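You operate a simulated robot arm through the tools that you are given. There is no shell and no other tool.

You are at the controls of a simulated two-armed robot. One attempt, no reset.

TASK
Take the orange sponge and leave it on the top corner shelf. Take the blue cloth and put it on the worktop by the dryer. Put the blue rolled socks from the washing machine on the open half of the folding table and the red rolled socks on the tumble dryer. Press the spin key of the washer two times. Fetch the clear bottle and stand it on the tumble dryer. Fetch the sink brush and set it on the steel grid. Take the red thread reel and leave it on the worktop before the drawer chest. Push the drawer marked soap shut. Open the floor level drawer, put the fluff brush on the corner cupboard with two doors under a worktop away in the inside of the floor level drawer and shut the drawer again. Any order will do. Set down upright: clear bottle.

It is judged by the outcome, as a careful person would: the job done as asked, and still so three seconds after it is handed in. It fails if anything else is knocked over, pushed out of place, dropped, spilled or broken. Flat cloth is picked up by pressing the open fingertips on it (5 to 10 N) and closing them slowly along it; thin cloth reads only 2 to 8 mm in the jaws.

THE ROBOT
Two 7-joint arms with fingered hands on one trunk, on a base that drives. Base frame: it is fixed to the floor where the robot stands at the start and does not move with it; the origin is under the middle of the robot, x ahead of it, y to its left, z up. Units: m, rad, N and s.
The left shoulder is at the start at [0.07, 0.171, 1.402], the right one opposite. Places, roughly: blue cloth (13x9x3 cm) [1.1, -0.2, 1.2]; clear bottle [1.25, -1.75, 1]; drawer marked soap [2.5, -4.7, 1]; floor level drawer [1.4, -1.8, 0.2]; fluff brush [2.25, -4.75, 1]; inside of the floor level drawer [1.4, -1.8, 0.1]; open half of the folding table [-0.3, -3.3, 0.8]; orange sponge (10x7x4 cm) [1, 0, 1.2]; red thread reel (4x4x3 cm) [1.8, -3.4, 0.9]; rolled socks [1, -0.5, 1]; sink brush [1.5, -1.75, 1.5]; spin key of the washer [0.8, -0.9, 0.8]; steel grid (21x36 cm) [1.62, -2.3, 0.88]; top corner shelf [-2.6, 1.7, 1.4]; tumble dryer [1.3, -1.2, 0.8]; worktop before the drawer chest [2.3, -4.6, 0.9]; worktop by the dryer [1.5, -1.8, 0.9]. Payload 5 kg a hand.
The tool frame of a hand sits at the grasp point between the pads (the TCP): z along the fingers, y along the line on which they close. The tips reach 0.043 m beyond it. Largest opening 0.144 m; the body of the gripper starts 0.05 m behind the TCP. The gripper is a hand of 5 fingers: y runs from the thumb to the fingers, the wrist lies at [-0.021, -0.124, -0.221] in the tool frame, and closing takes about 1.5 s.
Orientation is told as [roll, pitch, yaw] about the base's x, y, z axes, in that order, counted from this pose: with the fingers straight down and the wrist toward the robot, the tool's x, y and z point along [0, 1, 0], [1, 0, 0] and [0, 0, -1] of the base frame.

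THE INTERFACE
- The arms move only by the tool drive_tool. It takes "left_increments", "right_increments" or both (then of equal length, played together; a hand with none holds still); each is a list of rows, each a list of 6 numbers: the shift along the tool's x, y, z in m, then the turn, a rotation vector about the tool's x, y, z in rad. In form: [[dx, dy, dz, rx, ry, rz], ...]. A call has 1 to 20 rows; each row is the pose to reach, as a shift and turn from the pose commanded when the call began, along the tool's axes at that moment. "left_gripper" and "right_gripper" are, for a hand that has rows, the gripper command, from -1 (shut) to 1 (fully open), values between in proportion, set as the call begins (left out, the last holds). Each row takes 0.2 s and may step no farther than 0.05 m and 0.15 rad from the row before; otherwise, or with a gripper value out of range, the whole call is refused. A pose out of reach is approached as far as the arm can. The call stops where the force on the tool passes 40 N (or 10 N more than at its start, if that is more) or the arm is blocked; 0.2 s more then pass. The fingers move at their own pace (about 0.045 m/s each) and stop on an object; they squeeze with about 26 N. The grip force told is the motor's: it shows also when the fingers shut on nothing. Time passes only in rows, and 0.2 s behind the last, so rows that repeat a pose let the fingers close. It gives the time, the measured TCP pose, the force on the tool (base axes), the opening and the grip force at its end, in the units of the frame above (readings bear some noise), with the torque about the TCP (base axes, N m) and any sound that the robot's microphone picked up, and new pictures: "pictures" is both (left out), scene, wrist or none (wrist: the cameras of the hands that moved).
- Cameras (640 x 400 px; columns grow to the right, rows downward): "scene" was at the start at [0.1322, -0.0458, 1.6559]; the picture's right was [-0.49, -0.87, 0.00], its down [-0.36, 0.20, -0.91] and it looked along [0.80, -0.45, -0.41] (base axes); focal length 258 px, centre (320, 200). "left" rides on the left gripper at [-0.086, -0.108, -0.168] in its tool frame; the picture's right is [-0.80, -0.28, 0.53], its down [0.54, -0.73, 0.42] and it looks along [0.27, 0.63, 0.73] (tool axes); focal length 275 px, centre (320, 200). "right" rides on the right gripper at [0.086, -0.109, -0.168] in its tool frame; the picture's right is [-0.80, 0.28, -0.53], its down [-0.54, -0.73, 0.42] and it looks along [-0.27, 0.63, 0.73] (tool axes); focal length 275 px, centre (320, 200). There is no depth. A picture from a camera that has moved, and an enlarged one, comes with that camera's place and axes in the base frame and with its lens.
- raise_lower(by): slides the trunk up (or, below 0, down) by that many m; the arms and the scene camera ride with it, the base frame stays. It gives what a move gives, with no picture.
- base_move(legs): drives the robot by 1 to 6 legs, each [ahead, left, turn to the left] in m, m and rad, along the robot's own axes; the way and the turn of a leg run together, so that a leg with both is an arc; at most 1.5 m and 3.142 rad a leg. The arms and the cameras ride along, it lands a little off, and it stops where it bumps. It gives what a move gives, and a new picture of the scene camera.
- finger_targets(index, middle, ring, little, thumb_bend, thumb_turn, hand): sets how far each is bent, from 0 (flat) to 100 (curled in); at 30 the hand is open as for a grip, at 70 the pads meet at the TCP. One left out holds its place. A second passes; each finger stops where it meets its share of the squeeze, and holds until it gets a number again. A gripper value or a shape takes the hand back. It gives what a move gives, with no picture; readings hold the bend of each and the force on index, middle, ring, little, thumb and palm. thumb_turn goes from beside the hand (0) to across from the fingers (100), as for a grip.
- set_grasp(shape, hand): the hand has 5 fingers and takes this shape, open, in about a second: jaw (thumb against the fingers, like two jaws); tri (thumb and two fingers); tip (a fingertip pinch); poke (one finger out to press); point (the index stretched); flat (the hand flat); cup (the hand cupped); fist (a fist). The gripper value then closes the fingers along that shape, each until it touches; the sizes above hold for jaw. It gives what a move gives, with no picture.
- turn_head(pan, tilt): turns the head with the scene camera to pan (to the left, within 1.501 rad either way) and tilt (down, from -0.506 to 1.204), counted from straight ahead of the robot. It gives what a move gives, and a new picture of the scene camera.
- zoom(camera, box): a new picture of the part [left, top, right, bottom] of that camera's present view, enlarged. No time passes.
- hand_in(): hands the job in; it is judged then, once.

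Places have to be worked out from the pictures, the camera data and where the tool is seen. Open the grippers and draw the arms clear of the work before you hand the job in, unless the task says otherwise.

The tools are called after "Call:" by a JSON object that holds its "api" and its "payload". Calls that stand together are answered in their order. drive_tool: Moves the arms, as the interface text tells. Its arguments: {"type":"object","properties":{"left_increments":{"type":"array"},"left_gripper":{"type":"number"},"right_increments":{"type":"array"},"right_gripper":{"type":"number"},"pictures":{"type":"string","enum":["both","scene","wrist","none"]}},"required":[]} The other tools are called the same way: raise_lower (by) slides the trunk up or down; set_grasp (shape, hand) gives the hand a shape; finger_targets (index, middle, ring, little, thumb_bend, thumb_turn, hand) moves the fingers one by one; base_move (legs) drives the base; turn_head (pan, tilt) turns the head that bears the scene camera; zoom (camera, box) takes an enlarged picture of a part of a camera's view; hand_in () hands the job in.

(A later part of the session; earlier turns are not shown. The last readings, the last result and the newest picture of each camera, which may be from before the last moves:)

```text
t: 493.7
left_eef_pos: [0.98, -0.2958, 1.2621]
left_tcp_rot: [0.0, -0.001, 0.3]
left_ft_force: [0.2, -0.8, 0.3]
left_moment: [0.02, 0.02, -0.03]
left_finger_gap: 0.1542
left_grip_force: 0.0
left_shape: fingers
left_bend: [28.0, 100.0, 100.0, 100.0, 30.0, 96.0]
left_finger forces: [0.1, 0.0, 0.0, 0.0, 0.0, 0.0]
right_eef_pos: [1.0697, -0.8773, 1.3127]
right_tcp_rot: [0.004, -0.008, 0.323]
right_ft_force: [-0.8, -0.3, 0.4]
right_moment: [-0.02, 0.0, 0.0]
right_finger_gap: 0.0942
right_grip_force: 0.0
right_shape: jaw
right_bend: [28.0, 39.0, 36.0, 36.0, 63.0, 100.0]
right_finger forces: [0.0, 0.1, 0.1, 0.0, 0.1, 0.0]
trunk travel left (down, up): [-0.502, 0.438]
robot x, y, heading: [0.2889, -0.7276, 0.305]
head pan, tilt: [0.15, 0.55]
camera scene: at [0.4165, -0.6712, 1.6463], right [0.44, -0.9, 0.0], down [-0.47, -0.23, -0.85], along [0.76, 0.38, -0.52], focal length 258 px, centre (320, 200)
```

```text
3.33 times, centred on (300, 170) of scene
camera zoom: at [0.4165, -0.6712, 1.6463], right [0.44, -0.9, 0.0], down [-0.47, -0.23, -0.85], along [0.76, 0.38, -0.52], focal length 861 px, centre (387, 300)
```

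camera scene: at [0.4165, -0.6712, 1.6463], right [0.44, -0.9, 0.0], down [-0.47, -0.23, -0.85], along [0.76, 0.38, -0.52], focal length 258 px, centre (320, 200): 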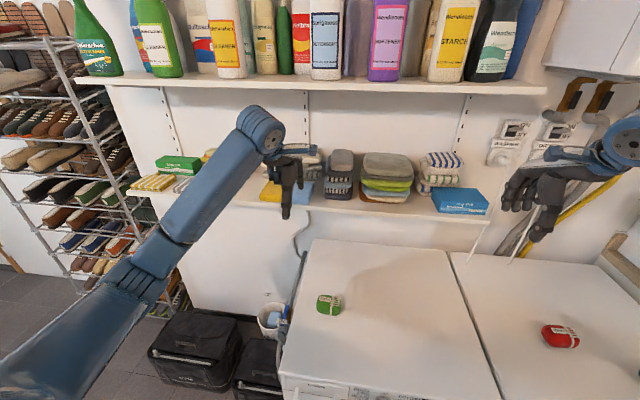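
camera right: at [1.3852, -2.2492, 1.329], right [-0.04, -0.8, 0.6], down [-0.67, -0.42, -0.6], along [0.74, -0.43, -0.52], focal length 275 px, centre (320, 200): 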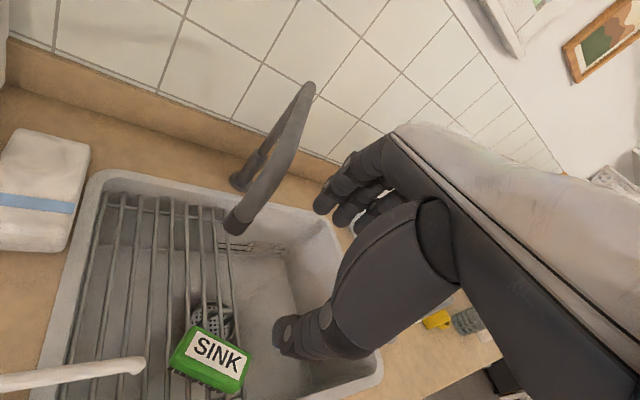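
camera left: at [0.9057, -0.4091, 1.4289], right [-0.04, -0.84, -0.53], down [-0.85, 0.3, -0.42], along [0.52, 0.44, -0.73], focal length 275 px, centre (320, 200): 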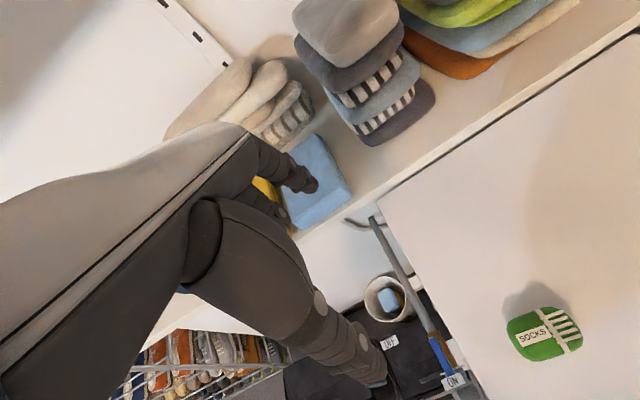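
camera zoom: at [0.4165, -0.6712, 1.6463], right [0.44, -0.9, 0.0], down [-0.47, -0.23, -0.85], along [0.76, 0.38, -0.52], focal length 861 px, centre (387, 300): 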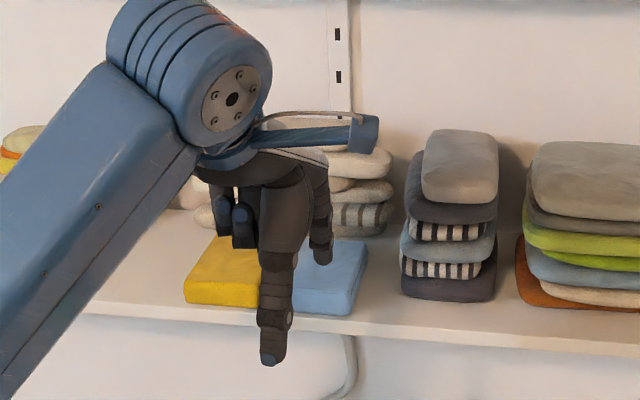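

The index tip leads outward and the curled fingers stay above the cloth. I move over the cloth: w≈0.586, forward toward v≈1.012, watching for contact with the stack.

Call:
{"api": "drive_tool", "payload": {"left_increments": [[-0.007, 0.045, 0, 0, 0, 0], [-0.014, 0.09, 0, 0, 0, 0], [-0.014, 0.13, 0, 0, 0, 0], [-0.014, 0.15, 0, 0, 0, 0], [-0.014, 0.163, 0, 0, 0, 0]], "pictures": "wrist"}}

Call:
{"api": "zoom", "payload": {"camera": "left", "box": [220, 100, 460, 380]}}

Call:
{"api": "zoom", "payload": {"camera": "scene", "box": [220, 110, 380, 230]}}

```text
t: 494.9
left_eef_pos: [1.1393, -0.2597, 1.2626]
left_tcp_rot: [0.001, -0.003, 0.3]
left_ft_force: [-3.7, -2.0, -1.5]
left_moment: [-0.04, 0.21, -0.01]
left_finger_gap: 0.1477
left_grip_force: 1.7
left_shape: fingers
left_bend: [30.0, 100.0, 100.0, 100.0, 30.0, 96.0]
left_finger forces: [4.0, 0.1, 0.0, 0.1, 0.0, 0.0]
right_eef_pos: [1.0698, -0.8783, 1.3144]
right_tcp_rot: [0.006, -0.009, 0.322]
right_ft_force: [-0.5, 0.2, -0.4]
right_moment: [0.0, -0.02, 0.03]
right_finger_gap: 0.0939
right_grip_force: 0.0
right_shape: jaw
right_bend: [28.0, 39.0, 36.0, 36.0, 63.0, 100.0]
right_finger forces: [0.1, 0.0, 0.0, 0.0, 0.0, 0.1]
trunk travel left (down, up): [-0.502, 0.438]
robot x, y, heading: [0.2868, -0.7251, 0.313]
head pan, tilt: [0.15, 0.55]
camera left: at [1.0621, -0.3743, 1.4319], right [-0.03, -0.84, -0.54], down [-0.85, 0.3, -0.42], along [0.52, 0.44, -0.73], focal length 275 px, centre (320, 200)
```

left: 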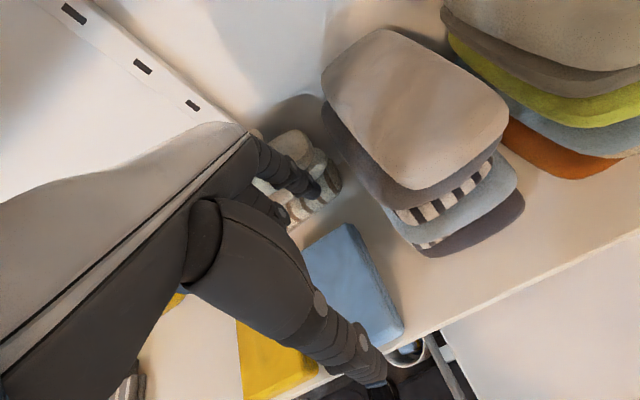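

```text
1.43 times, centred on (340, 240) of left
camera zoom: at [1.0621, -0.3743, 1.4319], right [-0.03, -0.84, -0.54], down [-0.85, 0.3, -0.42], along [0.52, 0.44, -0.73], focal length 393 px, centre (291, 143)
```

zoom: 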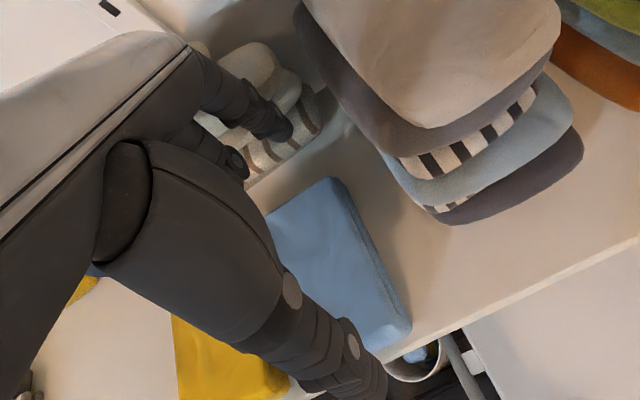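

```text
3.33 times, centred on (300, 170) of scene
camera zoom: at [0.4159, -0.6722, 1.6464], right [0.45, -0.9, 0.0], down [-0.47, -0.23, -0.85], along [0.76, 0.38, -0.52], focal length 861 px, centre (387, 300)
```

zoom: 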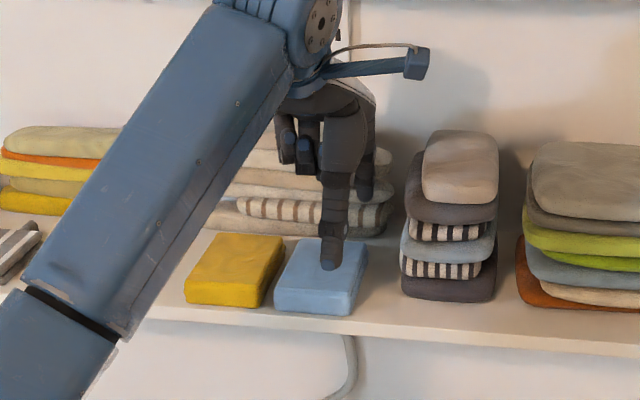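

Only a light 4 N touch of the index on the stack. I lower in small steps and see whether the tip passes behind the cloth.

Call:
{"api": "drive_tool", "payload": {"left_increments": [[0, 0, 0.012, 0, 0, 0], [0, 0, 0.024, 0, 0, 0], [0, 0, 0.034, 0, 0, 0]], "pictures": "none"}}

```text
t: 495.7
left_eef_pos: [1.1392, -0.2607, 1.229]
left_tcp_rot: [0.0, 0.0, 0.302]
left_ft_force: [-5.5, -2.1, 1.2]
left_moment: [-0.07, 0.05, -0.06]
left_finger_gap: 0.1481
left_grip_force: 2.6
left_shape: fingers
left_bend: [30.0, 100.0, 100.0, 100.0, 30.0, 96.0]
left_finger forces: [5.7, 0.0, 0.1, 0.1, 0.0, 0.0]
right_eef_pos: [1.0694, -0.8781, 1.3135]
right_tcp_rot: [0.005, -0.009, 0.322]
right_ft_force: [0.2, -0.2, -0.1]
right_moment: [0.01, 0.0, 0.01]
right_finger_gap: 0.0942
right_grip_force: 0.0
right_shape: jaw
right_bend: [28.0, 39.0, 36.0, 36.0, 63.0, 100.0]
right_finger forces: [0.0, 0.0, 0.0, 0.0, 0.0, 0.0]
trunk travel left (down, up): [-0.502, 0.438]
robot x, y, heading: [0.2888, -0.7288, 0.311]
head pan, tilt: [0.15, 0.55]
```

Call:
{"api": "drive_tool", "payload": {"left_increments": [[0, 0, 0.007, 0, 0, 0], [0, 0, 0.014, 0, 0, 0]], "pictures": "wrist"}}

Call:
{"api": "zoom", "payload": {"camera": "left", "box": [220, 100, 460, 380]}}

```text
t: 496.3
left_eef_pos: [1.1392, -0.2604, 1.216]
left_tcp_rot: [0.0, 0.0, 0.3]
left_ft_force: [-4.9, -2.2, 1.0]
left_moment: [-0.06, 0.13, -0.05]
left_finger_gap: 0.1482
left_grip_force: 2.4
left_shape: fingers
left_bend: [30.0, 100.0, 100.0, 100.0, 30.0, 96.0]
left_finger forces: [4.7, 0.1, 0.0, 0.0, 0.0, 0.0]
right_eef_pos: [1.07, -0.8776, 1.3141]
right_tcp_rot: [0.003, -0.01, 0.323]
right_ft_force: [0.4, -0.3, 0.2]
right_moment: [0.0, 0.0, -0.04]
right_finger_gap: 0.0939
right_grip_force: 0.0
right_shape: jaw
right_bend: [28.0, 39.0, 36.0, 36.0, 63.0, 100.0]
right_finger forces: [0.0, 0.1, 0.0, 0.0, 0.0, 0.1]
trunk travel left (down, up): [-0.502, 0.438]
robot x, y, heading: [0.2875, -0.723, 0.311]
head pan, tilt: [0.15, 0.55]
camera left: at [1.0616, -0.3748, 1.3837], right [-0.03, -0.84, -0.53], down [-0.85, 0.3, -0.42], along [0.52, 0.44, -0.73], focal length 275 px, centre (320, 200)
```

left: 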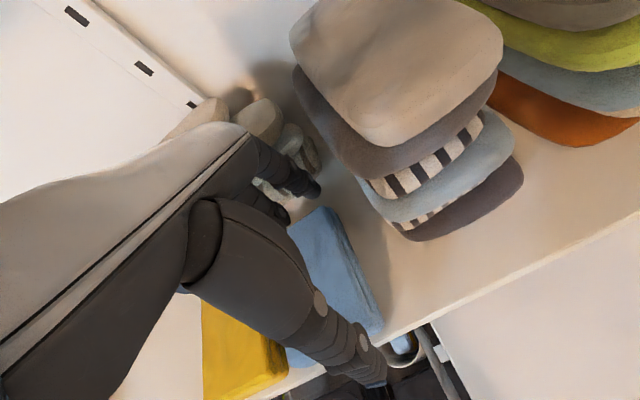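

```text
1.43 times, centred on (340, 240) of left
camera zoom: at [1.0616, -0.3748, 1.3837], right [-0.03, -0.84, -0.53], down [-0.85, 0.3, -0.42], along [0.52, 0.44, -0.73], focal length 393 px, centre (291, 143)
```

zoom: 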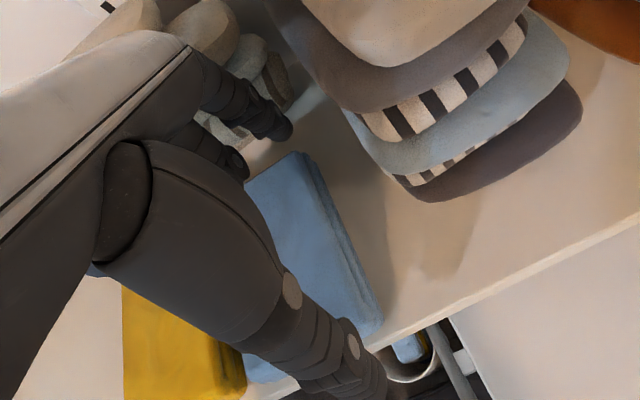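

The index tip goes down behind the cloth without any upward force. I lower 1.2 cm more.

Call:
{"api": "drive_tool", "payload": {"left_increments": [[0, 0, 0.006, 0, 0, 0], [0, 0, 0.012, 0, 0, 0]], "pictures": "none"}}

Call:
{"api": "zoom", "payload": {"camera": "scene", "box": [220, 110, 380, 230]}}

```text
t: 496.9
left_eef_pos: [1.1383, -0.2614, 1.2025]
left_tcp_rot: [-0.001, -0.002, 0.301]
left_ft_force: [-5.1, -1.5, 0.3]
left_moment: [-0.03, 0.11, -0.05]
left_finger_gap: 0.1484
left_grip_force: 1.9
left_shape: fingers
left_bend: [30.0, 100.0, 100.0, 100.0, 30.0, 96.0]
left_finger forces: [5.0, 0.0, 0.0, 0.0, 0.0, 0.0]
right_eef_pos: [1.07, -0.8785, 1.3136]
right_tcp_rot: [0.004, -0.01, 0.323]
right_ft_force: [0.3, 0.5, -0.2]
right_moment: [-0.01, 0.03, 0.0]
right_finger_gap: 0.094
right_grip_force: 0.1
right_shape: jaw
right_bend: [28.0, 39.0, 36.0, 36.0, 63.0, 100.0]
right_finger forces: [0.1, 0.0, 0.1, 0.1, 0.0, 0.0]
trunk travel left (down, up): [-0.502, 0.438]
robot x, y, heading: [0.2872, -0.7269, 0.309]
head pan, tilt: [0.15, 0.55]
```

```text
3.33 times, centred on (300, 170) of scene
camera zoom: at [0.416, -0.6715, 1.6464], right [0.45, -0.9, 0.0], down [-0.47, -0.23, -0.85], along [0.76, 0.38, -0.52], focal length 861 px, centre (387, 300)
```

zoom: 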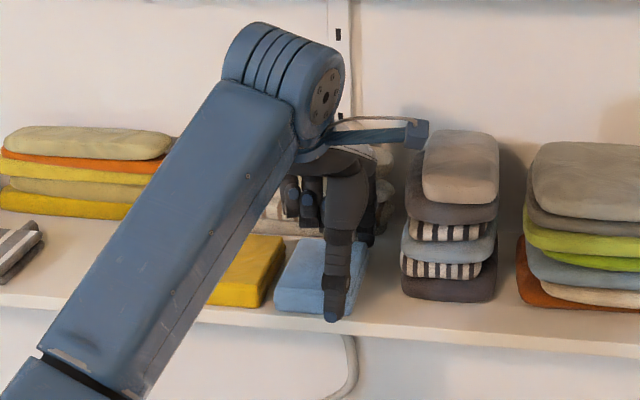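

Thumb in front, index behind, no vertical load. I close thumb and index gradually.

Call:
{"api": "finger_targets", "payload": {"hand": "left", "index": 45, "thumb_bend": 50}}

Call:
{"api": "finger_targets", "payload": {"hand": "left", "index": 70, "thumb_bend": 75}}

Call:
{"api": "zoom", "payload": {"camera": "scene", "box": [220, 110, 380, 230]}}

Call:
{"api": "zoom", "payload": {"camera": "left", "box": [220, 100, 460, 380]}}

```text
t: 497.9
left_eef_pos: [1.1387, -0.2609, 1.2029]
left_tcp_rot: [-0.001, -0.003, 0.3]
left_ft_force: [-0.4, -0.7, 2.9]
left_moment: [-0.12, 0.3, -0.01]
left_finger_gap: 0.1303
left_grip_force: 14.1
left_shape: fingers
left_bend: [32.0, 100.0, 100.0, 100.0, 41.0, 97.0]
left_finger forces: [12.8, 0.1, 0.1, 0.0, 15.1, 0.1]
right_eef_pos: [1.0701, -0.878, 1.3135]
right_tcp_rot: [0.003, -0.01, 0.322]
right_ft_force: [0.2, 0.5, -1.0]
right_moment: [-0.03, -0.01, 0.01]
right_finger_gap: 0.0939
right_grip_force: 0.1
right_shape: jaw
right_bend: [28.0, 39.0, 36.0, 36.0, 63.0, 100.0]
right_finger forces: [0.1, 0.0, 0.1, 0.0, 0.1, 0.0]
trunk travel left (down, up): [-0.502, 0.438]
robot x, y, heading: [0.2889, -0.7266, 0.314]
head pan, tilt: [0.15, 0.55]
```

```text
t: 498.9
left_eef_pos: [1.1375, -0.26, 1.2022]
left_tcp_rot: [0.002, -0.001, 0.302]
left_ft_force: [-14.0, 1.1, -1.5]
left_moment: [0.0, 0.43, 0.32]
left_finger_gap: 0.1258
left_grip_force: 34.1
left_shape: fingers
left_bend: [24.0, 100.0, 100.0, 100.0, 50.0, 100.0]
left_finger forces: [40.5, 0.1, 0.0, 0.0, 26.8, 0.0]
right_eef_pos: [1.068, -0.8762, 1.3146]
right_tcp_rot: [0.003, -0.009, 0.324]
right_ft_force: [0.4, 1.1, 1.0]
right_moment: [-0.02, 0.05, 0.0]
right_finger_gap: 0.094
right_grip_force: 0.0
right_shape: jaw
right_bend: [28.0, 39.0, 36.0, 36.0, 63.0, 100.0]
right_finger forces: [0.0, 0.0, 0.0, 0.0, 0.0, 0.1]
trunk travel left (down, up): [-0.502, 0.438]
robot x, y, heading: [0.2889, -0.7269, 0.309]
head pan, tilt: [0.15, 0.55]
```

```text
3.33 times, centred on (300, 170) of scene
camera zoom: at [0.4144, -0.6706, 1.6464], right [0.45, -0.9, 0.0], down [-0.47, -0.23, -0.85], along [0.76, 0.38, -0.52], focal length 861 px, centre (387, 300)
```

zoom: 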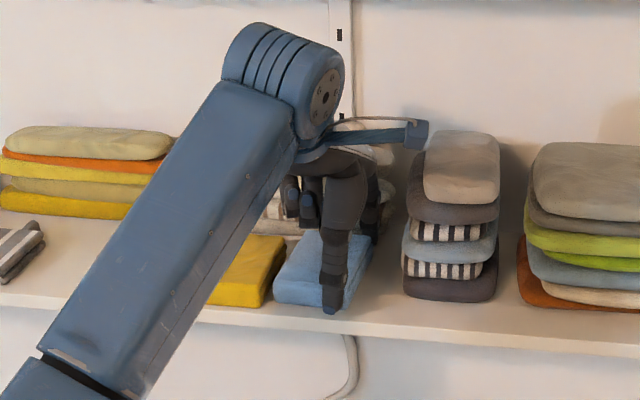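

```text
1.43 times, centred on (340, 240) of left
camera zoom: at [1.06, -0.3738, 1.3717], right [-0.03, -0.84, -0.53], down [-0.85, 0.3, -0.42], along [0.52, 0.44, -0.73], focal length 393 px, centre (291, 143)
```

zoom: 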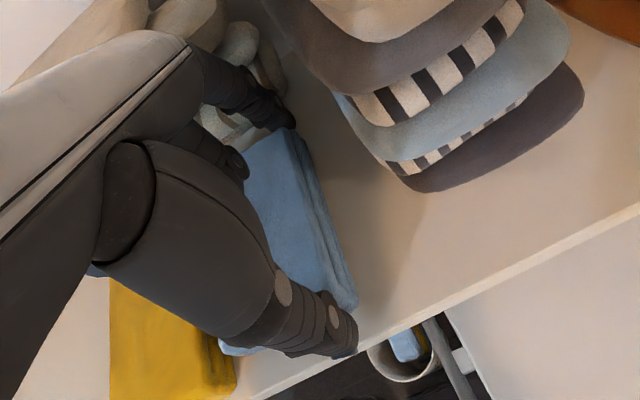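

The cloth is pinched, with the index also pressed against the stack. I draw the hand 2 cm toward me so the pinch carries the cloth away from the stack.

Call:
{"api": "drive_tool", "payload": {"left_increments": [[0, -0.007, 0, 0, 0, 0], [0, -0.014, 0, 0, 0, 0], [0, -0.021, 0, 0, 0, 0]], "pictures": "wrist"}}

Call:
{"api": "zoom", "payload": {"camera": "scene", "box": [220, 110, 380, 230]}}

```text
t: 499.7
left_eef_pos: [1.12, -0.2666, 1.2026]
left_tcp_rot: [0.002, -0.003, 0.299]
left_ft_force: [0.1, -0.1, -0.7]
left_moment: [-0.02, -0.01, 0.01]
left_finger_gap: 0.1265
left_grip_force: 19.0
left_shape: fingers
left_bend: [22.0, 100.0, 100.0, 100.0, 53.0, 100.0]
left_finger forces: [18.5, 0.1, 0.1, 0.0, 18.8, 0.0]
right_eef_pos: [1.0697, -0.8773, 1.314]
right_tcp_rot: [0.004, -0.008, 0.324]
right_ft_force: [-0.7, -0.2, 0.5]
right_moment: [-0.01, 0.01, 0.05]
right_finger_gap: 0.094
right_grip_force: 0.1
right_shape: jaw
right_bend: [28.0, 39.0, 36.0, 36.0, 63.0, 100.0]
right_finger forces: [0.1, 0.0, 0.0, 0.0, 0.0, 0.1]
trunk travel left (down, up): [-0.502, 0.438]
robot x, y, heading: [0.2902, -0.7292, 0.308]
head pan, tilt: [0.15, 0.55]
camera left: at [1.0421, -0.3803, 1.3726], right [-0.03, -0.84, -0.53], down [-0.85, 0.3, -0.43], along [0.52, 0.44, -0.73], focal length 275 px, centre (320, 200)
```

left: 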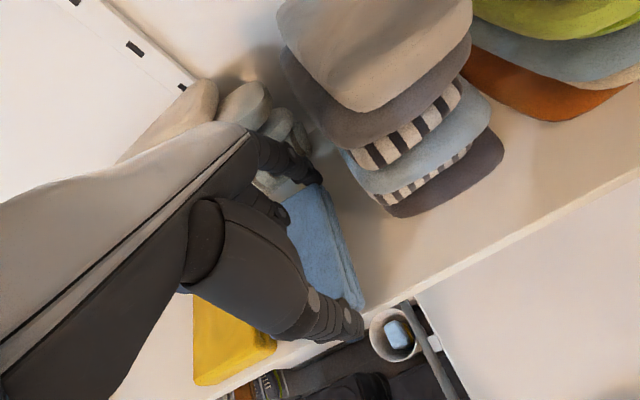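

```text
3.33 times, centred on (300, 170) of scene
camera zoom: at [0.4165, -0.6708, 1.6464], right [0.45, -0.9, 0.0], down [-0.47, -0.23, -0.85], along [0.76, 0.38, -0.52], focal length 861 px, centre (387, 300)
```

zoom: 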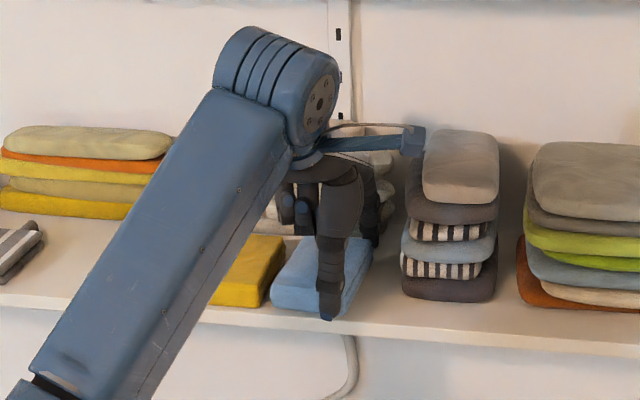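

Now a clean balanced pinch: index 18.5 N, thumb 18.8 N across 126 mm. I lift 2 cm and check how the cloth hangs.

Call:
{"api": "drive_tool", "payload": {"left_increments": [[0, 0, -0.008, 0, 0, 0], [0, 0, -0.016, 0, 0, 0], [0, 0, -0.024, 0, 0, 0]], "pictures": "wrist"}}

Call:
{"api": "zoom", "payload": {"camera": "scene", "box": [220, 110, 380, 230]}}

```text
t: 500.5
left_eef_pos: [1.1211, -0.2666, 1.2273]
left_tcp_rot: [0.0, -0.002, 0.3]
left_ft_force: [-0.5, -0.3, -0.2]
left_moment: [-0.02, 0.02, 0.01]
left_finger_gap: 0.1269
left_grip_force: 19.2
left_shape: fingers
left_bend: [22.0, 100.0, 100.0, 100.0, 53.0, 100.0]
left_finger forces: [18.7, 0.1, 0.1, 0.1, 18.7, 0.0]
right_eef_pos: [1.0711, -0.8773, 1.3126]
right_tcp_rot: [0.003, -0.009, 0.322]
right_ft_force: [-0.9, -0.8, 0.0]
right_moment: [0.0, 0.01, -0.02]
right_finger_gap: 0.0939
right_grip_force: 0.1
right_shape: jaw
right_bend: [28.0, 39.0, 36.0, 36.0, 63.0, 100.0]
right_finger forces: [0.0, 0.0, 0.1, 0.1, 0.0, 0.0]
trunk travel left (down, up): [-0.502, 0.438]
robot x, y, heading: [0.2849, -0.7255, 0.315]
head pan, tilt: [0.15, 0.55]
camera left: at [1.0427, -0.3801, 1.3961], right [-0.03, -0.84, -0.54], down [-0.85, 0.3, -0.42], along [0.52, 0.44, -0.73], focal length 275 px, centre (320, 200)
```

left: 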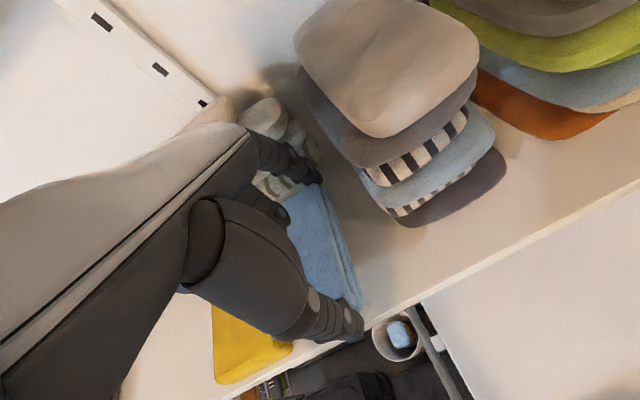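

```text
3.33 times, centred on (300, 170) of scene
camera zoom: at [0.4172, -0.6713, 1.6462], right [0.45, -0.9, 0.0], down [-0.47, -0.23, -0.85], along [0.76, 0.38, -0.52], focal length 861 px, centre (387, 300)
```

zoom: 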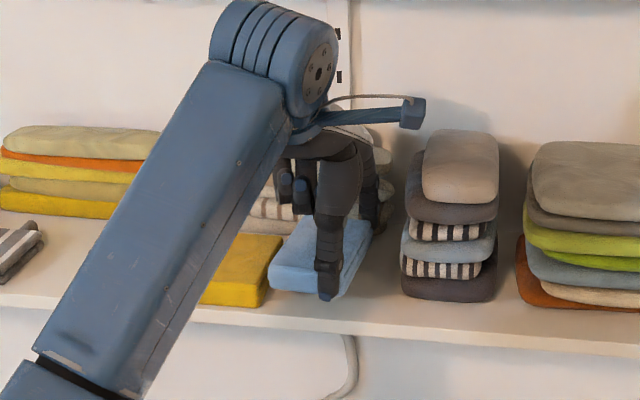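

The cloth is off the shelf and held steadily. I lift slightly more and withdraw it from the shelf slowly.

Call:
{"api": "drive_tool", "payload": {"left_increments": [[0, -0.01, -0.015, 0, 0, 0], [0, -0.03, -0.022, 0, 0, 0], [0, -0.06, -0.022, 0, 0, 0], [0, -0.09, -0.022, 0, 0, 0], [0, -0.12, -0.022, 0, 0, 0], [0, -0.15, -0.022, 0, 0, 0], [0, -0.18, -0.022, 0, 0, 0], [0, -0.21, -0.022, 0, 0, 0]], "pictures": "wrist"}}

Call:
{"api": "zoom", "payload": {"camera": "scene", "box": [160, 80, 400, 260]}}

```text
t: 502.3
left_eef_pos: [0.9172, -0.3258, 1.2486]
left_tcp_rot: [-0.002, -0.002, 0.3]
left_ft_force: [-0.3, 0.7, -0.4]
left_moment: [-0.05, -0.02, 0.01]
left_finger_gap: 0.1266
left_grip_force: 18.9
left_shape: fingers
left_bend: [22.0, 100.0, 100.0, 100.0, 53.0, 100.0]
left_finger forces: [18.5, 0.0, 0.0, 0.0, 18.6, 0.0]
right_eef_pos: [1.0688, -0.8759, 1.3156]
right_tcp_rot: [0.001, -0.009, 0.323]
right_ft_force: [0.2, 0.2, 0.5]
right_moment: [-0.03, -0.05, -0.04]
right_finger_gap: 0.0937
right_grip_force: 0.0
right_shape: jaw
right_bend: [28.0, 39.0, 36.0, 36.0, 63.0, 100.0]
right_finger forces: [0.1, 0.1, 0.0, 0.1, 0.0, 0.0]
trunk travel left (down, up): [-0.502, 0.438]
robot x, y, heading: [0.2838, -0.7266, 0.308]
head pan, tilt: [0.15, 0.55]
camera left: at [0.8404, -0.44, 1.4168], right [-0.03, -0.84, -0.53], down [-0.85, 0.3, -0.43], along [0.52, 0.44, -0.73], focal length 275 px, centre (320, 200)
```

left: 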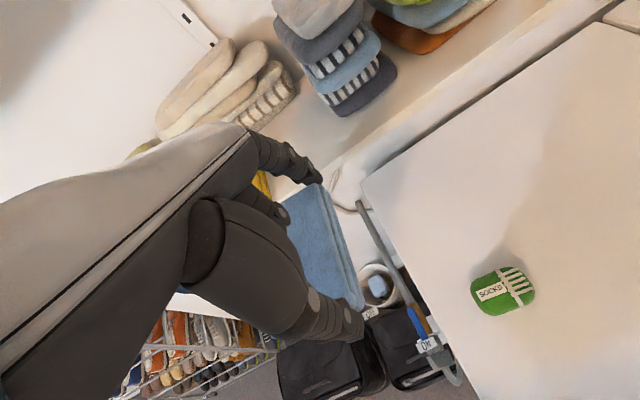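

```text
2.22 times, centred on (280, 170) of scene
camera zoom: at [0.4148, -0.6693, 1.6464], right [0.45, -0.9, 0.0], down [-0.47, -0.23, -0.85], along [0.76, 0.38, -0.52], focal length 574 px, centre (409, 267)
```

zoom: 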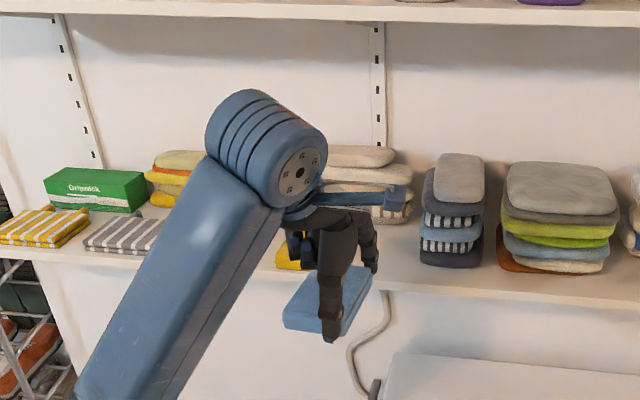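

The cloth hangs securely in the pinch; the shelf items are as before. I back off and travel right to the worktop by the dryer.

Call:
{"api": "base_move", "payload": {"legs": [[-0.35, 0, 0], [0, -0.8, 0], [0, -0.74, 0]]}}

Call:
{"api": "turn_head", "payload": {"pan": 0.1, "tilt": 0.6}}

Call:
{"api": "zoom", "payload": {"camera": "left", "box": [0, 0, 640, 400]}}

```text
t: 512.1
left_eef_pos: [1.0515, -1.9157, 1.2473]
left_tcp_rot: [0.0, -0.001, 0.294]
left_ft_force: [-0.4, 0.3, 0.0]
left_moment: [0.0, -0.02, -0.01]
left_finger_gap: 0.1268
left_grip_force: 18.7
left_shape: fingers
left_bend: [22.0, 100.0, 100.0, 100.0, 53.0, 100.0]
left_finger forces: [18.6, 0.0, 0.0, 0.0, 18.8, 0.0]
right_eef_pos: [1.1982, -2.467, 1.3144]
right_tcp_rot: [0.002, -0.009, 0.316]
right_ft_force: [-0.3, 0.1, 0.2]
right_moment: [-0.01, 0.0, 0.03]
right_finger_gap: 0.0941
right_grip_force: 0.1
right_shape: jaw
right_bend: [28.0, 39.0, 36.0, 36.0, 63.0, 100.0]
right_finger forces: [0.0, 0.1, 0.0, 0.0, 0.0, 0.0]
trunk travel left (down, up): [-0.502, 0.438]
robot x, y, heading: [0.4162, -2.3135, 0.304]
head pan, tilt: [0.15, 0.55]
camera scene: at [0.5465, -2.2559, 1.6463], right [0.44, -0.9, 0.0], down [-0.47, -0.23, -0.85], along [0.77, 0.37, -0.52], focal length 258 px, centre (320, 200)
```

scene: 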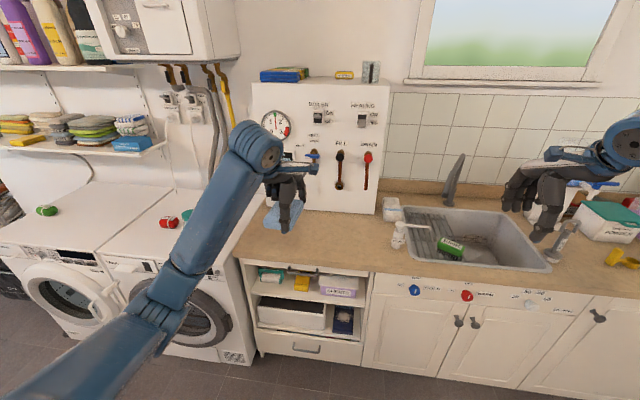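

```text
t: 512.7
left_eef_pos: [1.0509, -1.9159, 1.2474]
left_tcp_rot: [0.0, -0.002, 0.294]
left_ft_force: [0.7, 1.0, 0.3]
left_moment: [0.0, 0.01, 0.02]
left_finger_gap: 0.1265
left_grip_force: 18.3
left_shape: fingers
left_bend: [22.0, 100.0, 100.0, 100.0, 53.0, 100.0]
left_finger forces: [18.6, 0.0, 0.0, 0.0, 18.7, 0.0]
right_eef_pos: [1.199, -2.4676, 1.3139]
right_tcp_rot: [0.001, -0.007, 0.316]
right_ft_force: [0.1, -0.1, -0.6]
right_moment: [0.01, 0.01, -0.01]
right_finger_gap: 0.094
right_grip_force: 0.1
right_shape: jaw
right_bend: [28.0, 39.0, 36.0, 36.0, 63.0, 100.0]
right_finger forces: [0.0, 0.0, 0.1, 0.0, 0.0, 0.0]
trunk travel left (down, up): [-0.502, 0.438]
robot x, y, heading: [0.4138, -2.314, 0.305]
head pan, tilt: [0.099, 0.6]
camera scene: at [0.5473, -2.2612, 1.6418], right [0.39, -0.92, 0.0], down [-0.52, -0.22, -0.82], along [0.76, 0.32, -0.57], focal length 258 px, centre (320, 200)
```

scene: 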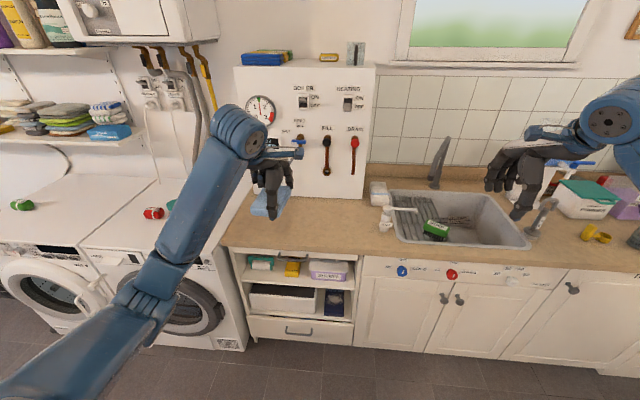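

```text
1.00 times, centred on (320, 200) of left (not enlarged: the box is as wide or as high as the picture)
camera zoom: at [0.974, -2.0298, 1.4164], right [-0.04, -0.84, -0.53], down [-0.85, 0.31, -0.42], along [0.52, 0.44, -0.73], focal length 275 px, centre (320, 200)
```

zoom: 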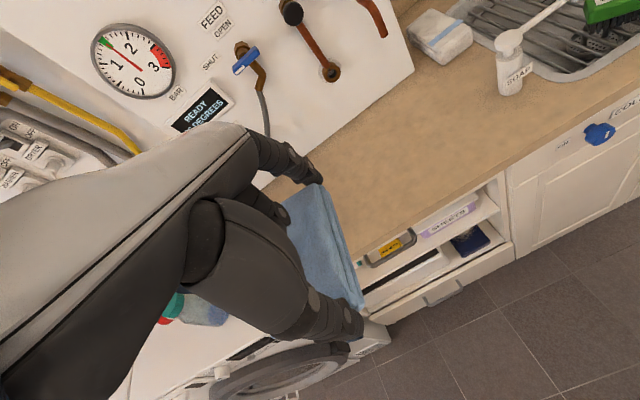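

I drive 0.24 m toward the worktop with the cloth, then reach forward over the free space in front of the box.

Call:
{"api": "base_move", "payload": {"legs": [[0.24, 0, 0]]}}

Call:
{"api": "drive_tool", "payload": {"left_increments": [[0, 0.03, 0.02, 0, 0, 0], [0, 0.06, 0.05, 0, 0, 0], [0, 0.085, 0.09, 0, 0, 0], [0, 0.09, 0.13, 0, 0, 0], [0, 0.09, 0.17, 0, 0, 0], [0, 0.09, 0.21, 0, 0, 0]], "pictures": "both"}}

```text
t: 514.5
left_eef_pos: [1.2784, -1.8447, 1.2481]
left_tcp_rot: [0.0, -0.003, 0.291]
left_ft_force: [0.0, 0.8, -0.8]
left_moment: [0.02, -0.02, -0.03]
left_finger_gap: 0.1266
left_grip_force: 19.1
left_shape: fingers
left_bend: [22.0, 100.0, 100.0, 100.0, 53.0, 100.0]
left_finger forces: [18.6, 0.0, 0.1, 0.1, 18.7, 0.0]
right_eef_pos: [1.4243, -2.3966, 1.3143]
right_tcp_rot: [0.004, -0.01, 0.316]
right_ft_force: [-0.8, -0.5, 0.0]
right_moment: [-0.02, -0.01, 0.03]
right_finger_gap: 0.0939
right_grip_force: 0.0
right_shape: jaw
right_bend: [28.0, 39.0, 36.0, 36.0, 63.0, 100.0]
right_finger forces: [0.0, 0.0, 0.1, 0.0, 0.0, 0.1]
trunk travel left (down, up): [-0.502, 0.438]
robot x, y, heading: [0.6413, -2.2391, 0.304]
head pan, tilt: [0.099, 0.6]
camera scene: at [0.7735, -2.1902, 1.642], right [0.39, -0.92, 0.0], down [-0.52, -0.22, -0.83], along [0.76, 0.32, -0.56], focal length 258 px, centre (320, 200)
```

scene: 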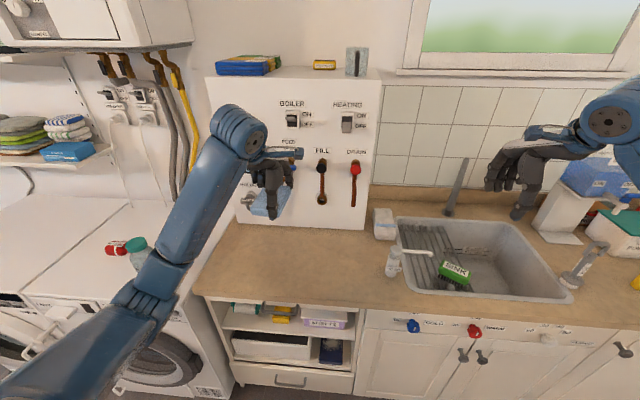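

```text
t: 515.9
left_eef_pos: [1.3664, -1.8178, 1.0385]
left_tcp_rot: [0.0, -0.004, 0.294]
left_ft_force: [0.2, 0.1, -0.4]
left_moment: [-0.05, 0.06, -0.03]
left_finger_gap: 0.1268
left_grip_force: 18.5
left_shape: fingers
left_bend: [22.0, 100.0, 100.0, 100.0, 53.0, 100.0]
left_finger forces: [18.6, 0.0, 0.0, 0.0, 18.5, 0.0]
right_eef_pos: [1.4282, -2.3963, 1.3129]
right_tcp_rot: [0.004, -0.008, 0.315]
right_ft_force: [-0.3, 0.1, 0.4]
right_moment: [-0.04, 0.03, -0.01]
right_finger_gap: 0.0939
right_grip_force: 0.1
right_shape: jaw
right_bend: [28.0, 39.0, 36.0, 36.0, 63.0, 100.0]
right_finger forces: [0.1, 0.1, 0.0, 0.0, 0.1, 0.0]
trunk travel left (down, up): [-0.502, 0.438]
robot x, y, heading: [0.6414, -2.2382, 0.308]
head pan, tilt: [0.099, 0.6]
camera scene: at [0.7761, -2.1892, 1.6417], right [0.39, -0.92, 0.0], down [-0.52, -0.22, -0.82], along [0.76, 0.32, -0.57], focal length 258 px, centre (320, 200)
camera left: at [1.2871, -1.9316, 1.2061], right [-0.04, -0.84, -0.53], down [-0.85, 0.31, -0.43], along [0.52, 0.44, -0.73], focal length 275 px, centre (320, 200)
```

scene: 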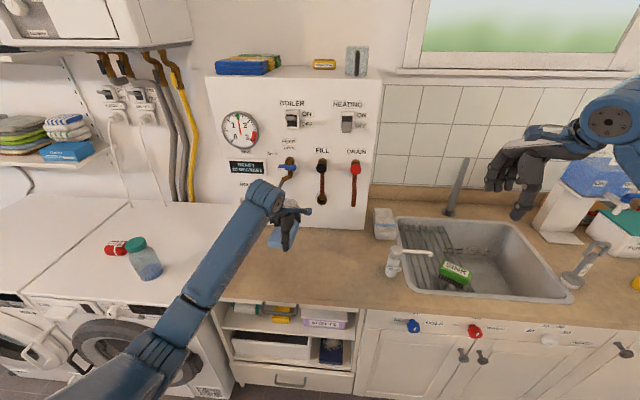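
left: 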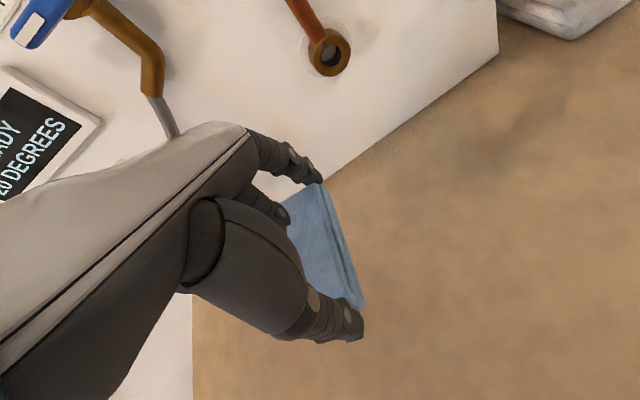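

The cloth is above the worktop beside the dryer, clear of the box. I lower it in steps.

Call:
{"api": "drive_tool", "payload": {"left_increments": [[0, 0, 0.025, 0, 0, 0], [0, 0, 0.05, 0, 0, 0], [0, 0, 0.065, 0, 0, 0]], "pictures": "wrist"}}

Call:
{"api": "zoom", "payload": {"camera": "scene", "box": [200, 160, 380, 300]}}

```text
t: 516.7
left_eef_pos: [1.3645, -1.8196, 0.9724]
left_tcp_rot: [-0.001, -0.003, 0.293]
left_ft_force: [-0.9, 0.0, -0.2]
left_moment: [-0.03, -0.01, -0.01]
left_finger_gap: 0.1268
left_grip_force: 18.8
left_shape: fingers
left_bend: [22.0, 100.0, 100.0, 100.0, 53.0, 100.0]
left_finger forces: [18.5, 0.0, 0.1, 0.0, 18.6, 0.0]
right_eef_pos: [1.4269, -2.3964, 1.3131]
right_tcp_rot: [0.004, -0.009, 0.316]
right_ft_force: [-0.3, -0.7, -0.1]
right_moment: [-0.02, -0.02, -0.02]
right_finger_gap: 0.0941
right_grip_force: 0.1
right_shape: jaw
right_bend: [28.0, 39.0, 36.0, 36.0, 63.0, 100.0]
right_finger forces: [0.0, 0.0, 0.0, 0.1, 0.0, 0.0]
trunk travel left (down, up): [-0.502, 0.438]
robot x, y, heading: [0.6431, -2.2403, 0.303]
head pan, tilt: [0.099, 0.6]
camera left: at [1.2869, -1.9329, 1.1407], right [-0.04, -0.84, -0.53], down [-0.85, 0.31, -0.42], along [0.52, 0.44, -0.73], focal length 275 px, centre (320, 200)
```

left: 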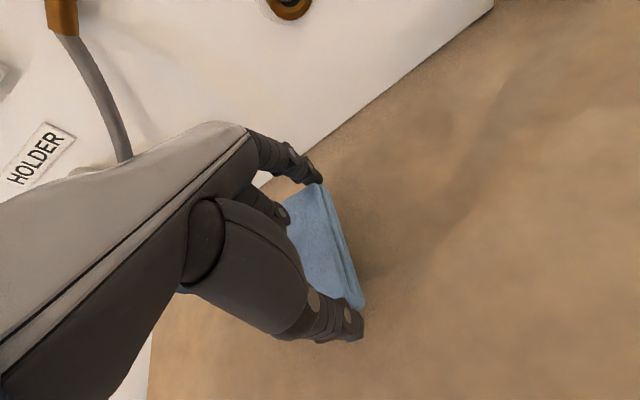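

```text
2.86 times, centred on (290, 230) of scene
camera zoom: at [0.775, -2.1899, 1.6418], right [0.39, -0.92, 0.0], down [-0.52, -0.22, -0.82], along [0.76, 0.32, -0.57], focal length 738 px, centre (406, 114)
```

zoom: 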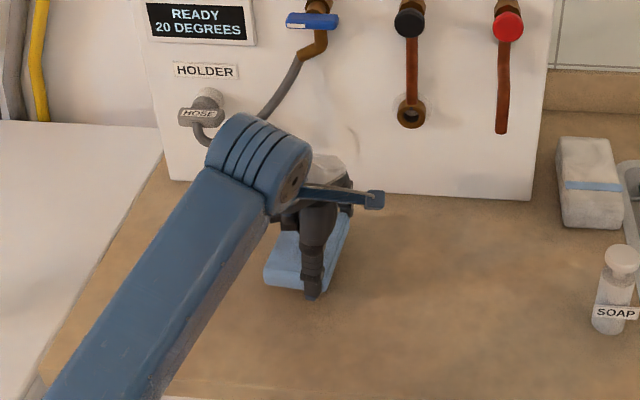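

Close to the worktop now. I continue in small steps until light contact.

Call:
{"api": "drive_tool", "payload": {"left_increments": [[0, 0, 0.006, 0, 0, 0], [0, 0, 0.012, 0, 0, 0]], "pictures": "none"}}

Call:
{"api": "drive_tool", "payload": {"left_increments": [[0, 0, 0.004, 0, 0, 0], [0, 0, 0.008, 0, 0, 0]], "pictures": "none"}}

```text
t: 517.3
left_eef_pos: [1.3657, -1.8189, 0.9593]
left_tcp_rot: [0.001, -0.002, 0.293]
left_ft_force: [0.2, 0.3, -1.4]
left_moment: [-0.04, 0.01, 0.04]
left_finger_gap: 0.1269
left_grip_force: 18.8
left_shape: fingers
left_bend: [22.0, 100.0, 100.0, 100.0, 53.0, 100.0]
left_finger forces: [18.5, 0.0, 0.0, 0.0, 18.6, 0.0]
right_eef_pos: [1.4271, -2.396, 1.313]
right_tcp_rot: [0.003, -0.009, 0.317]
right_ft_force: [0.4, 0.2, -0.3]
right_moment: [-0.01, -0.03, 0.0]
right_finger_gap: 0.0939
right_grip_force: 0.0
right_shape: jaw
right_bend: [28.0, 39.0, 36.0, 36.0, 63.0, 100.0]
right_finger forces: [0.0, 0.0, 0.0, 0.1, 0.0, 0.0]
trunk travel left (down, up): [-0.502, 0.438]
robot x, y, heading: [0.6435, -2.2366, 0.304]
head pan, tilt: [0.099, 0.6]
```

```text
t: 517.9
left_eef_pos: [1.3665, -1.8186, 0.9529]
left_tcp_rot: [-0.001, -0.002, 0.296]
left_ft_force: [-0.2, 1.0, 0.6]
left_moment: [-0.03, 0.03, 0.01]
left_finger_gap: 0.1266
left_grip_force: 18.4
left_shape: fingers
left_bend: [22.0, 100.0, 100.0, 100.0, 53.0, 100.0]
left_finger forces: [18.5, 0.0, 0.0, 0.0, 18.6, 0.0]
right_eef_pos: [1.4252, -2.3954, 1.3139]
right_tcp_rot: [0.004, -0.01, 0.316]
right_ft_force: [0.1, -0.7, 0.6]
right_moment: [0.05, 0.02, -0.01]
right_finger_gap: 0.0943
right_grip_force: 0.1
right_shape: jaw
right_bend: [28.0, 39.0, 36.0, 36.0, 63.0, 100.0]
right_finger forces: [0.0, 0.0, 0.1, 0.0, 0.0, 0.0]
trunk travel left (down, up): [-0.502, 0.438]
robot x, y, heading: [0.6443, -2.2369, 0.303]
head pan, tilt: [0.099, 0.6]
```

Call:
{"api": "drive_tool", "payload": {"left_increments": [[0, 0, 0.003, 0, 0, 0], [0, 0, 0.006, 0, 0, 0]], "pictures": "wrist"}}

```text
t: 518.5
left_eef_pos: [1.3657, -1.8184, 0.9498]
left_tcp_rot: [0.0, -0.006, 0.293]
left_ft_force: [-0.7, -1.2, 15.3]
left_moment: [-0.19, 0.68, 0.11]
left_finger_gap: 0.1266
left_grip_force: 18.9
left_shape: fingers
left_bend: [22.0, 100.0, 100.0, 100.0, 53.0, 100.0]
left_finger forces: [19.1, 0.1, 0.0, 0.0, 19.0, 0.0]
right_eef_pos: [1.424, -2.3973, 1.3148]
right_tcp_rot: [0.004, -0.011, 0.316]
right_ft_force: [0.1, 0.1, -0.1]
right_moment: [0.0, 0.0, 0.02]
right_finger_gap: 0.0941
right_grip_force: 0.1
right_shape: jaw
right_bend: [28.0, 39.0, 36.0, 36.0, 63.0, 100.0]
right_finger forces: [0.0, 0.0, 0.0, 0.0, 0.0, 0.0]
trunk travel left (down, up): [-0.502, 0.438]
robot x, y, heading: [0.6438, -2.2347, 0.299]
head pan, tilt: [0.099, 0.6]
camera left: at [1.2874, -1.9326, 1.1183], right [-0.04, -0.84, -0.54], down [-0.85, 0.31, -0.43], along [0.53, 0.44, -0.73], focal length 275 px, centre (320, 200)
```

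left: 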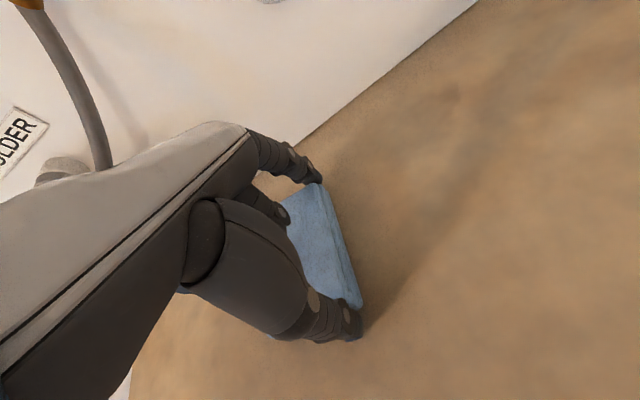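

Contact: the cloth lies on the worktop. I ease up 3 mm, open thumb and index, then lift straight up.

Call:
{"api": "drive_tool", "payload": {"left_increments": [[0, 0, -0.003, 0, 0, 0]], "pictures": "none"}}

Call:
{"api": "finger_targets", "payload": {"hand": "left", "index": 15, "thumb_bend": 35}}

Call:
{"api": "drive_tool", "payload": {"left_increments": [[0, 0, -0.02, 0, 0, 0], [0, 0, -0.05, 0, 0, 0], [0, 0, -0.09, 0, 0, 0], [0, 0, -0.13, 0, 0, 0], [0, -0.02, -0.17, 0, 0, 0], [0, -0.05, -0.2, 0, 0, 0]], "pictures": "both"}}

```text
t: 518.9
left_eef_pos: [1.3646, -1.8186, 0.9489]
left_tcp_rot: [0.0, -0.001, 0.293]
left_ft_force: [1.0, 0.5, 9.7]
left_moment: [-0.11, 0.42, 0.09]
left_finger_gap: 0.1265
left_grip_force: 18.9
left_shape: fingers
left_bend: [22.0, 100.0, 100.0, 100.0, 54.0, 100.0]
left_finger forces: [19.5, 0.0, 0.0, 0.0, 18.3, 0.0]
right_eef_pos: [1.4257, -2.3965, 1.3126]
right_tcp_rot: [0.004, -0.008, 0.316]
right_ft_force: [-0.2, 0.1, 0.7]
right_moment: [-0.03, -0.03, 0.0]
right_finger_gap: 0.0939
right_grip_force: 0.1
right_shape: jaw
right_bend: [28.0, 39.0, 36.0, 36.0, 63.0, 100.0]
right_finger forces: [0.0, 0.0, 0.0, 0.1, 0.0, 0.1]
trunk travel left (down, up): [-0.502, 0.438]
robot x, y, heading: [0.6453, -2.2391, 0.302]
head pan, tilt: [0.099, 0.6]
```

```text
t: 519.9
left_eef_pos: [1.3671, -1.8187, 0.9501]
left_tcp_rot: [0.0, -0.001, 0.294]
left_ft_force: [0.0, 0.4, 0.4]
left_moment: [0.01, 0.0, 0.01]
left_finger_gap: 0.1722
left_grip_force: 0.1
left_shape: fingers
left_bend: [15.0, 100.0, 100.0, 100.0, 35.0, 96.0]
left_finger forces: [0.1, 0.1, 0.0, 0.0, 0.1, 0.1]
right_eef_pos: [1.4263, -2.3963, 1.3139]
right_tcp_rot: [0.004, -0.01, 0.315]
right_ft_force: [-0.2, 0.1, -0.1]
right_moment: [0.01, -0.02, 0.03]
right_finger_gap: 0.0939
right_grip_force: 0.1
right_shape: jaw
right_bend: [28.0, 39.0, 36.0, 36.0, 63.0, 100.0]
right_finger forces: [0.1, 0.1, 0.0, 0.1, 0.0, 0.0]
trunk travel left (down, up): [-0.502, 0.438]
robot x, y, heading: [0.6403, -2.2404, 0.305]
head pan, tilt: [0.099, 0.6]
```

```text
t: 521.3
left_eef_pos: [1.3176, -1.8333, 1.1507]
left_tcp_rot: [0.001, -0.003, 0.292]
left_ft_force: [-0.5, -0.5, -0.6]
left_moment: [0.03, -0.05, 0.0]
left_finger_gap: 0.1726
left_grip_force: 0.0
left_shape: fingers
left_bend: [15.0, 100.0, 100.0, 100.0, 35.0, 96.0]
left_finger forces: [0.1, 0.0, 0.0, 0.0, 0.0, 0.0]
right_eef_pos: [1.4253, -2.3983, 1.3134]
right_tcp_rot: [0.003, -0.011, 0.316]
right_ft_force: [-0.9, -0.7, 0.4]
right_moment: [0.04, -0.03, -0.02]
right_finger_gap: 0.094
right_grip_force: 0.0
right_shape: jaw
right_bend: [28.0, 39.0, 36.0, 36.0, 63.0, 100.0]
right_finger forces: [0.1, 0.0, 0.1, 0.0, 0.0, 0.0]
trunk travel left (down, up): [-0.502, 0.438]
robot x, y, heading: [0.6434, -2.2419, 0.305]
head pan, tilt: [0.099, 0.6]
camera scene: at [0.7735, -2.1905, 1.6419], right [0.39, -0.92, 0.0], down [-0.52, -0.22, -0.83], along [0.76, 0.32, -0.56], focal length 258 px, centre (320, 200)
camera left: at [1.2399, -1.9482, 1.3189], right [-0.04, -0.84, -0.54], down [-0.85, 0.31, -0.42], along [0.52, 0.44, -0.73], focal length 275 px, centre (320, 200)
```

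scene: 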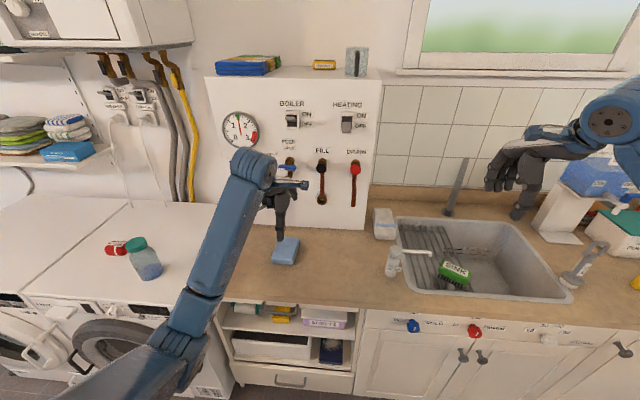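
left: 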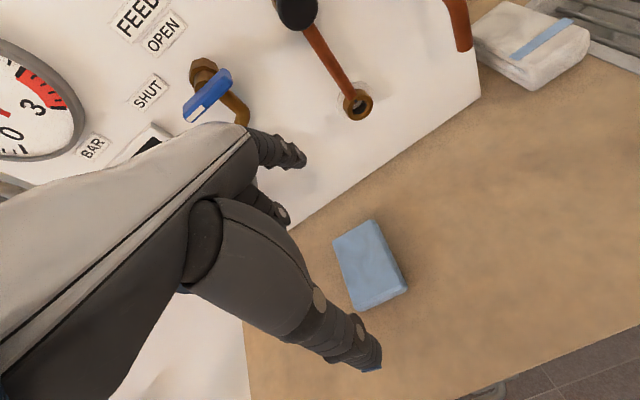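

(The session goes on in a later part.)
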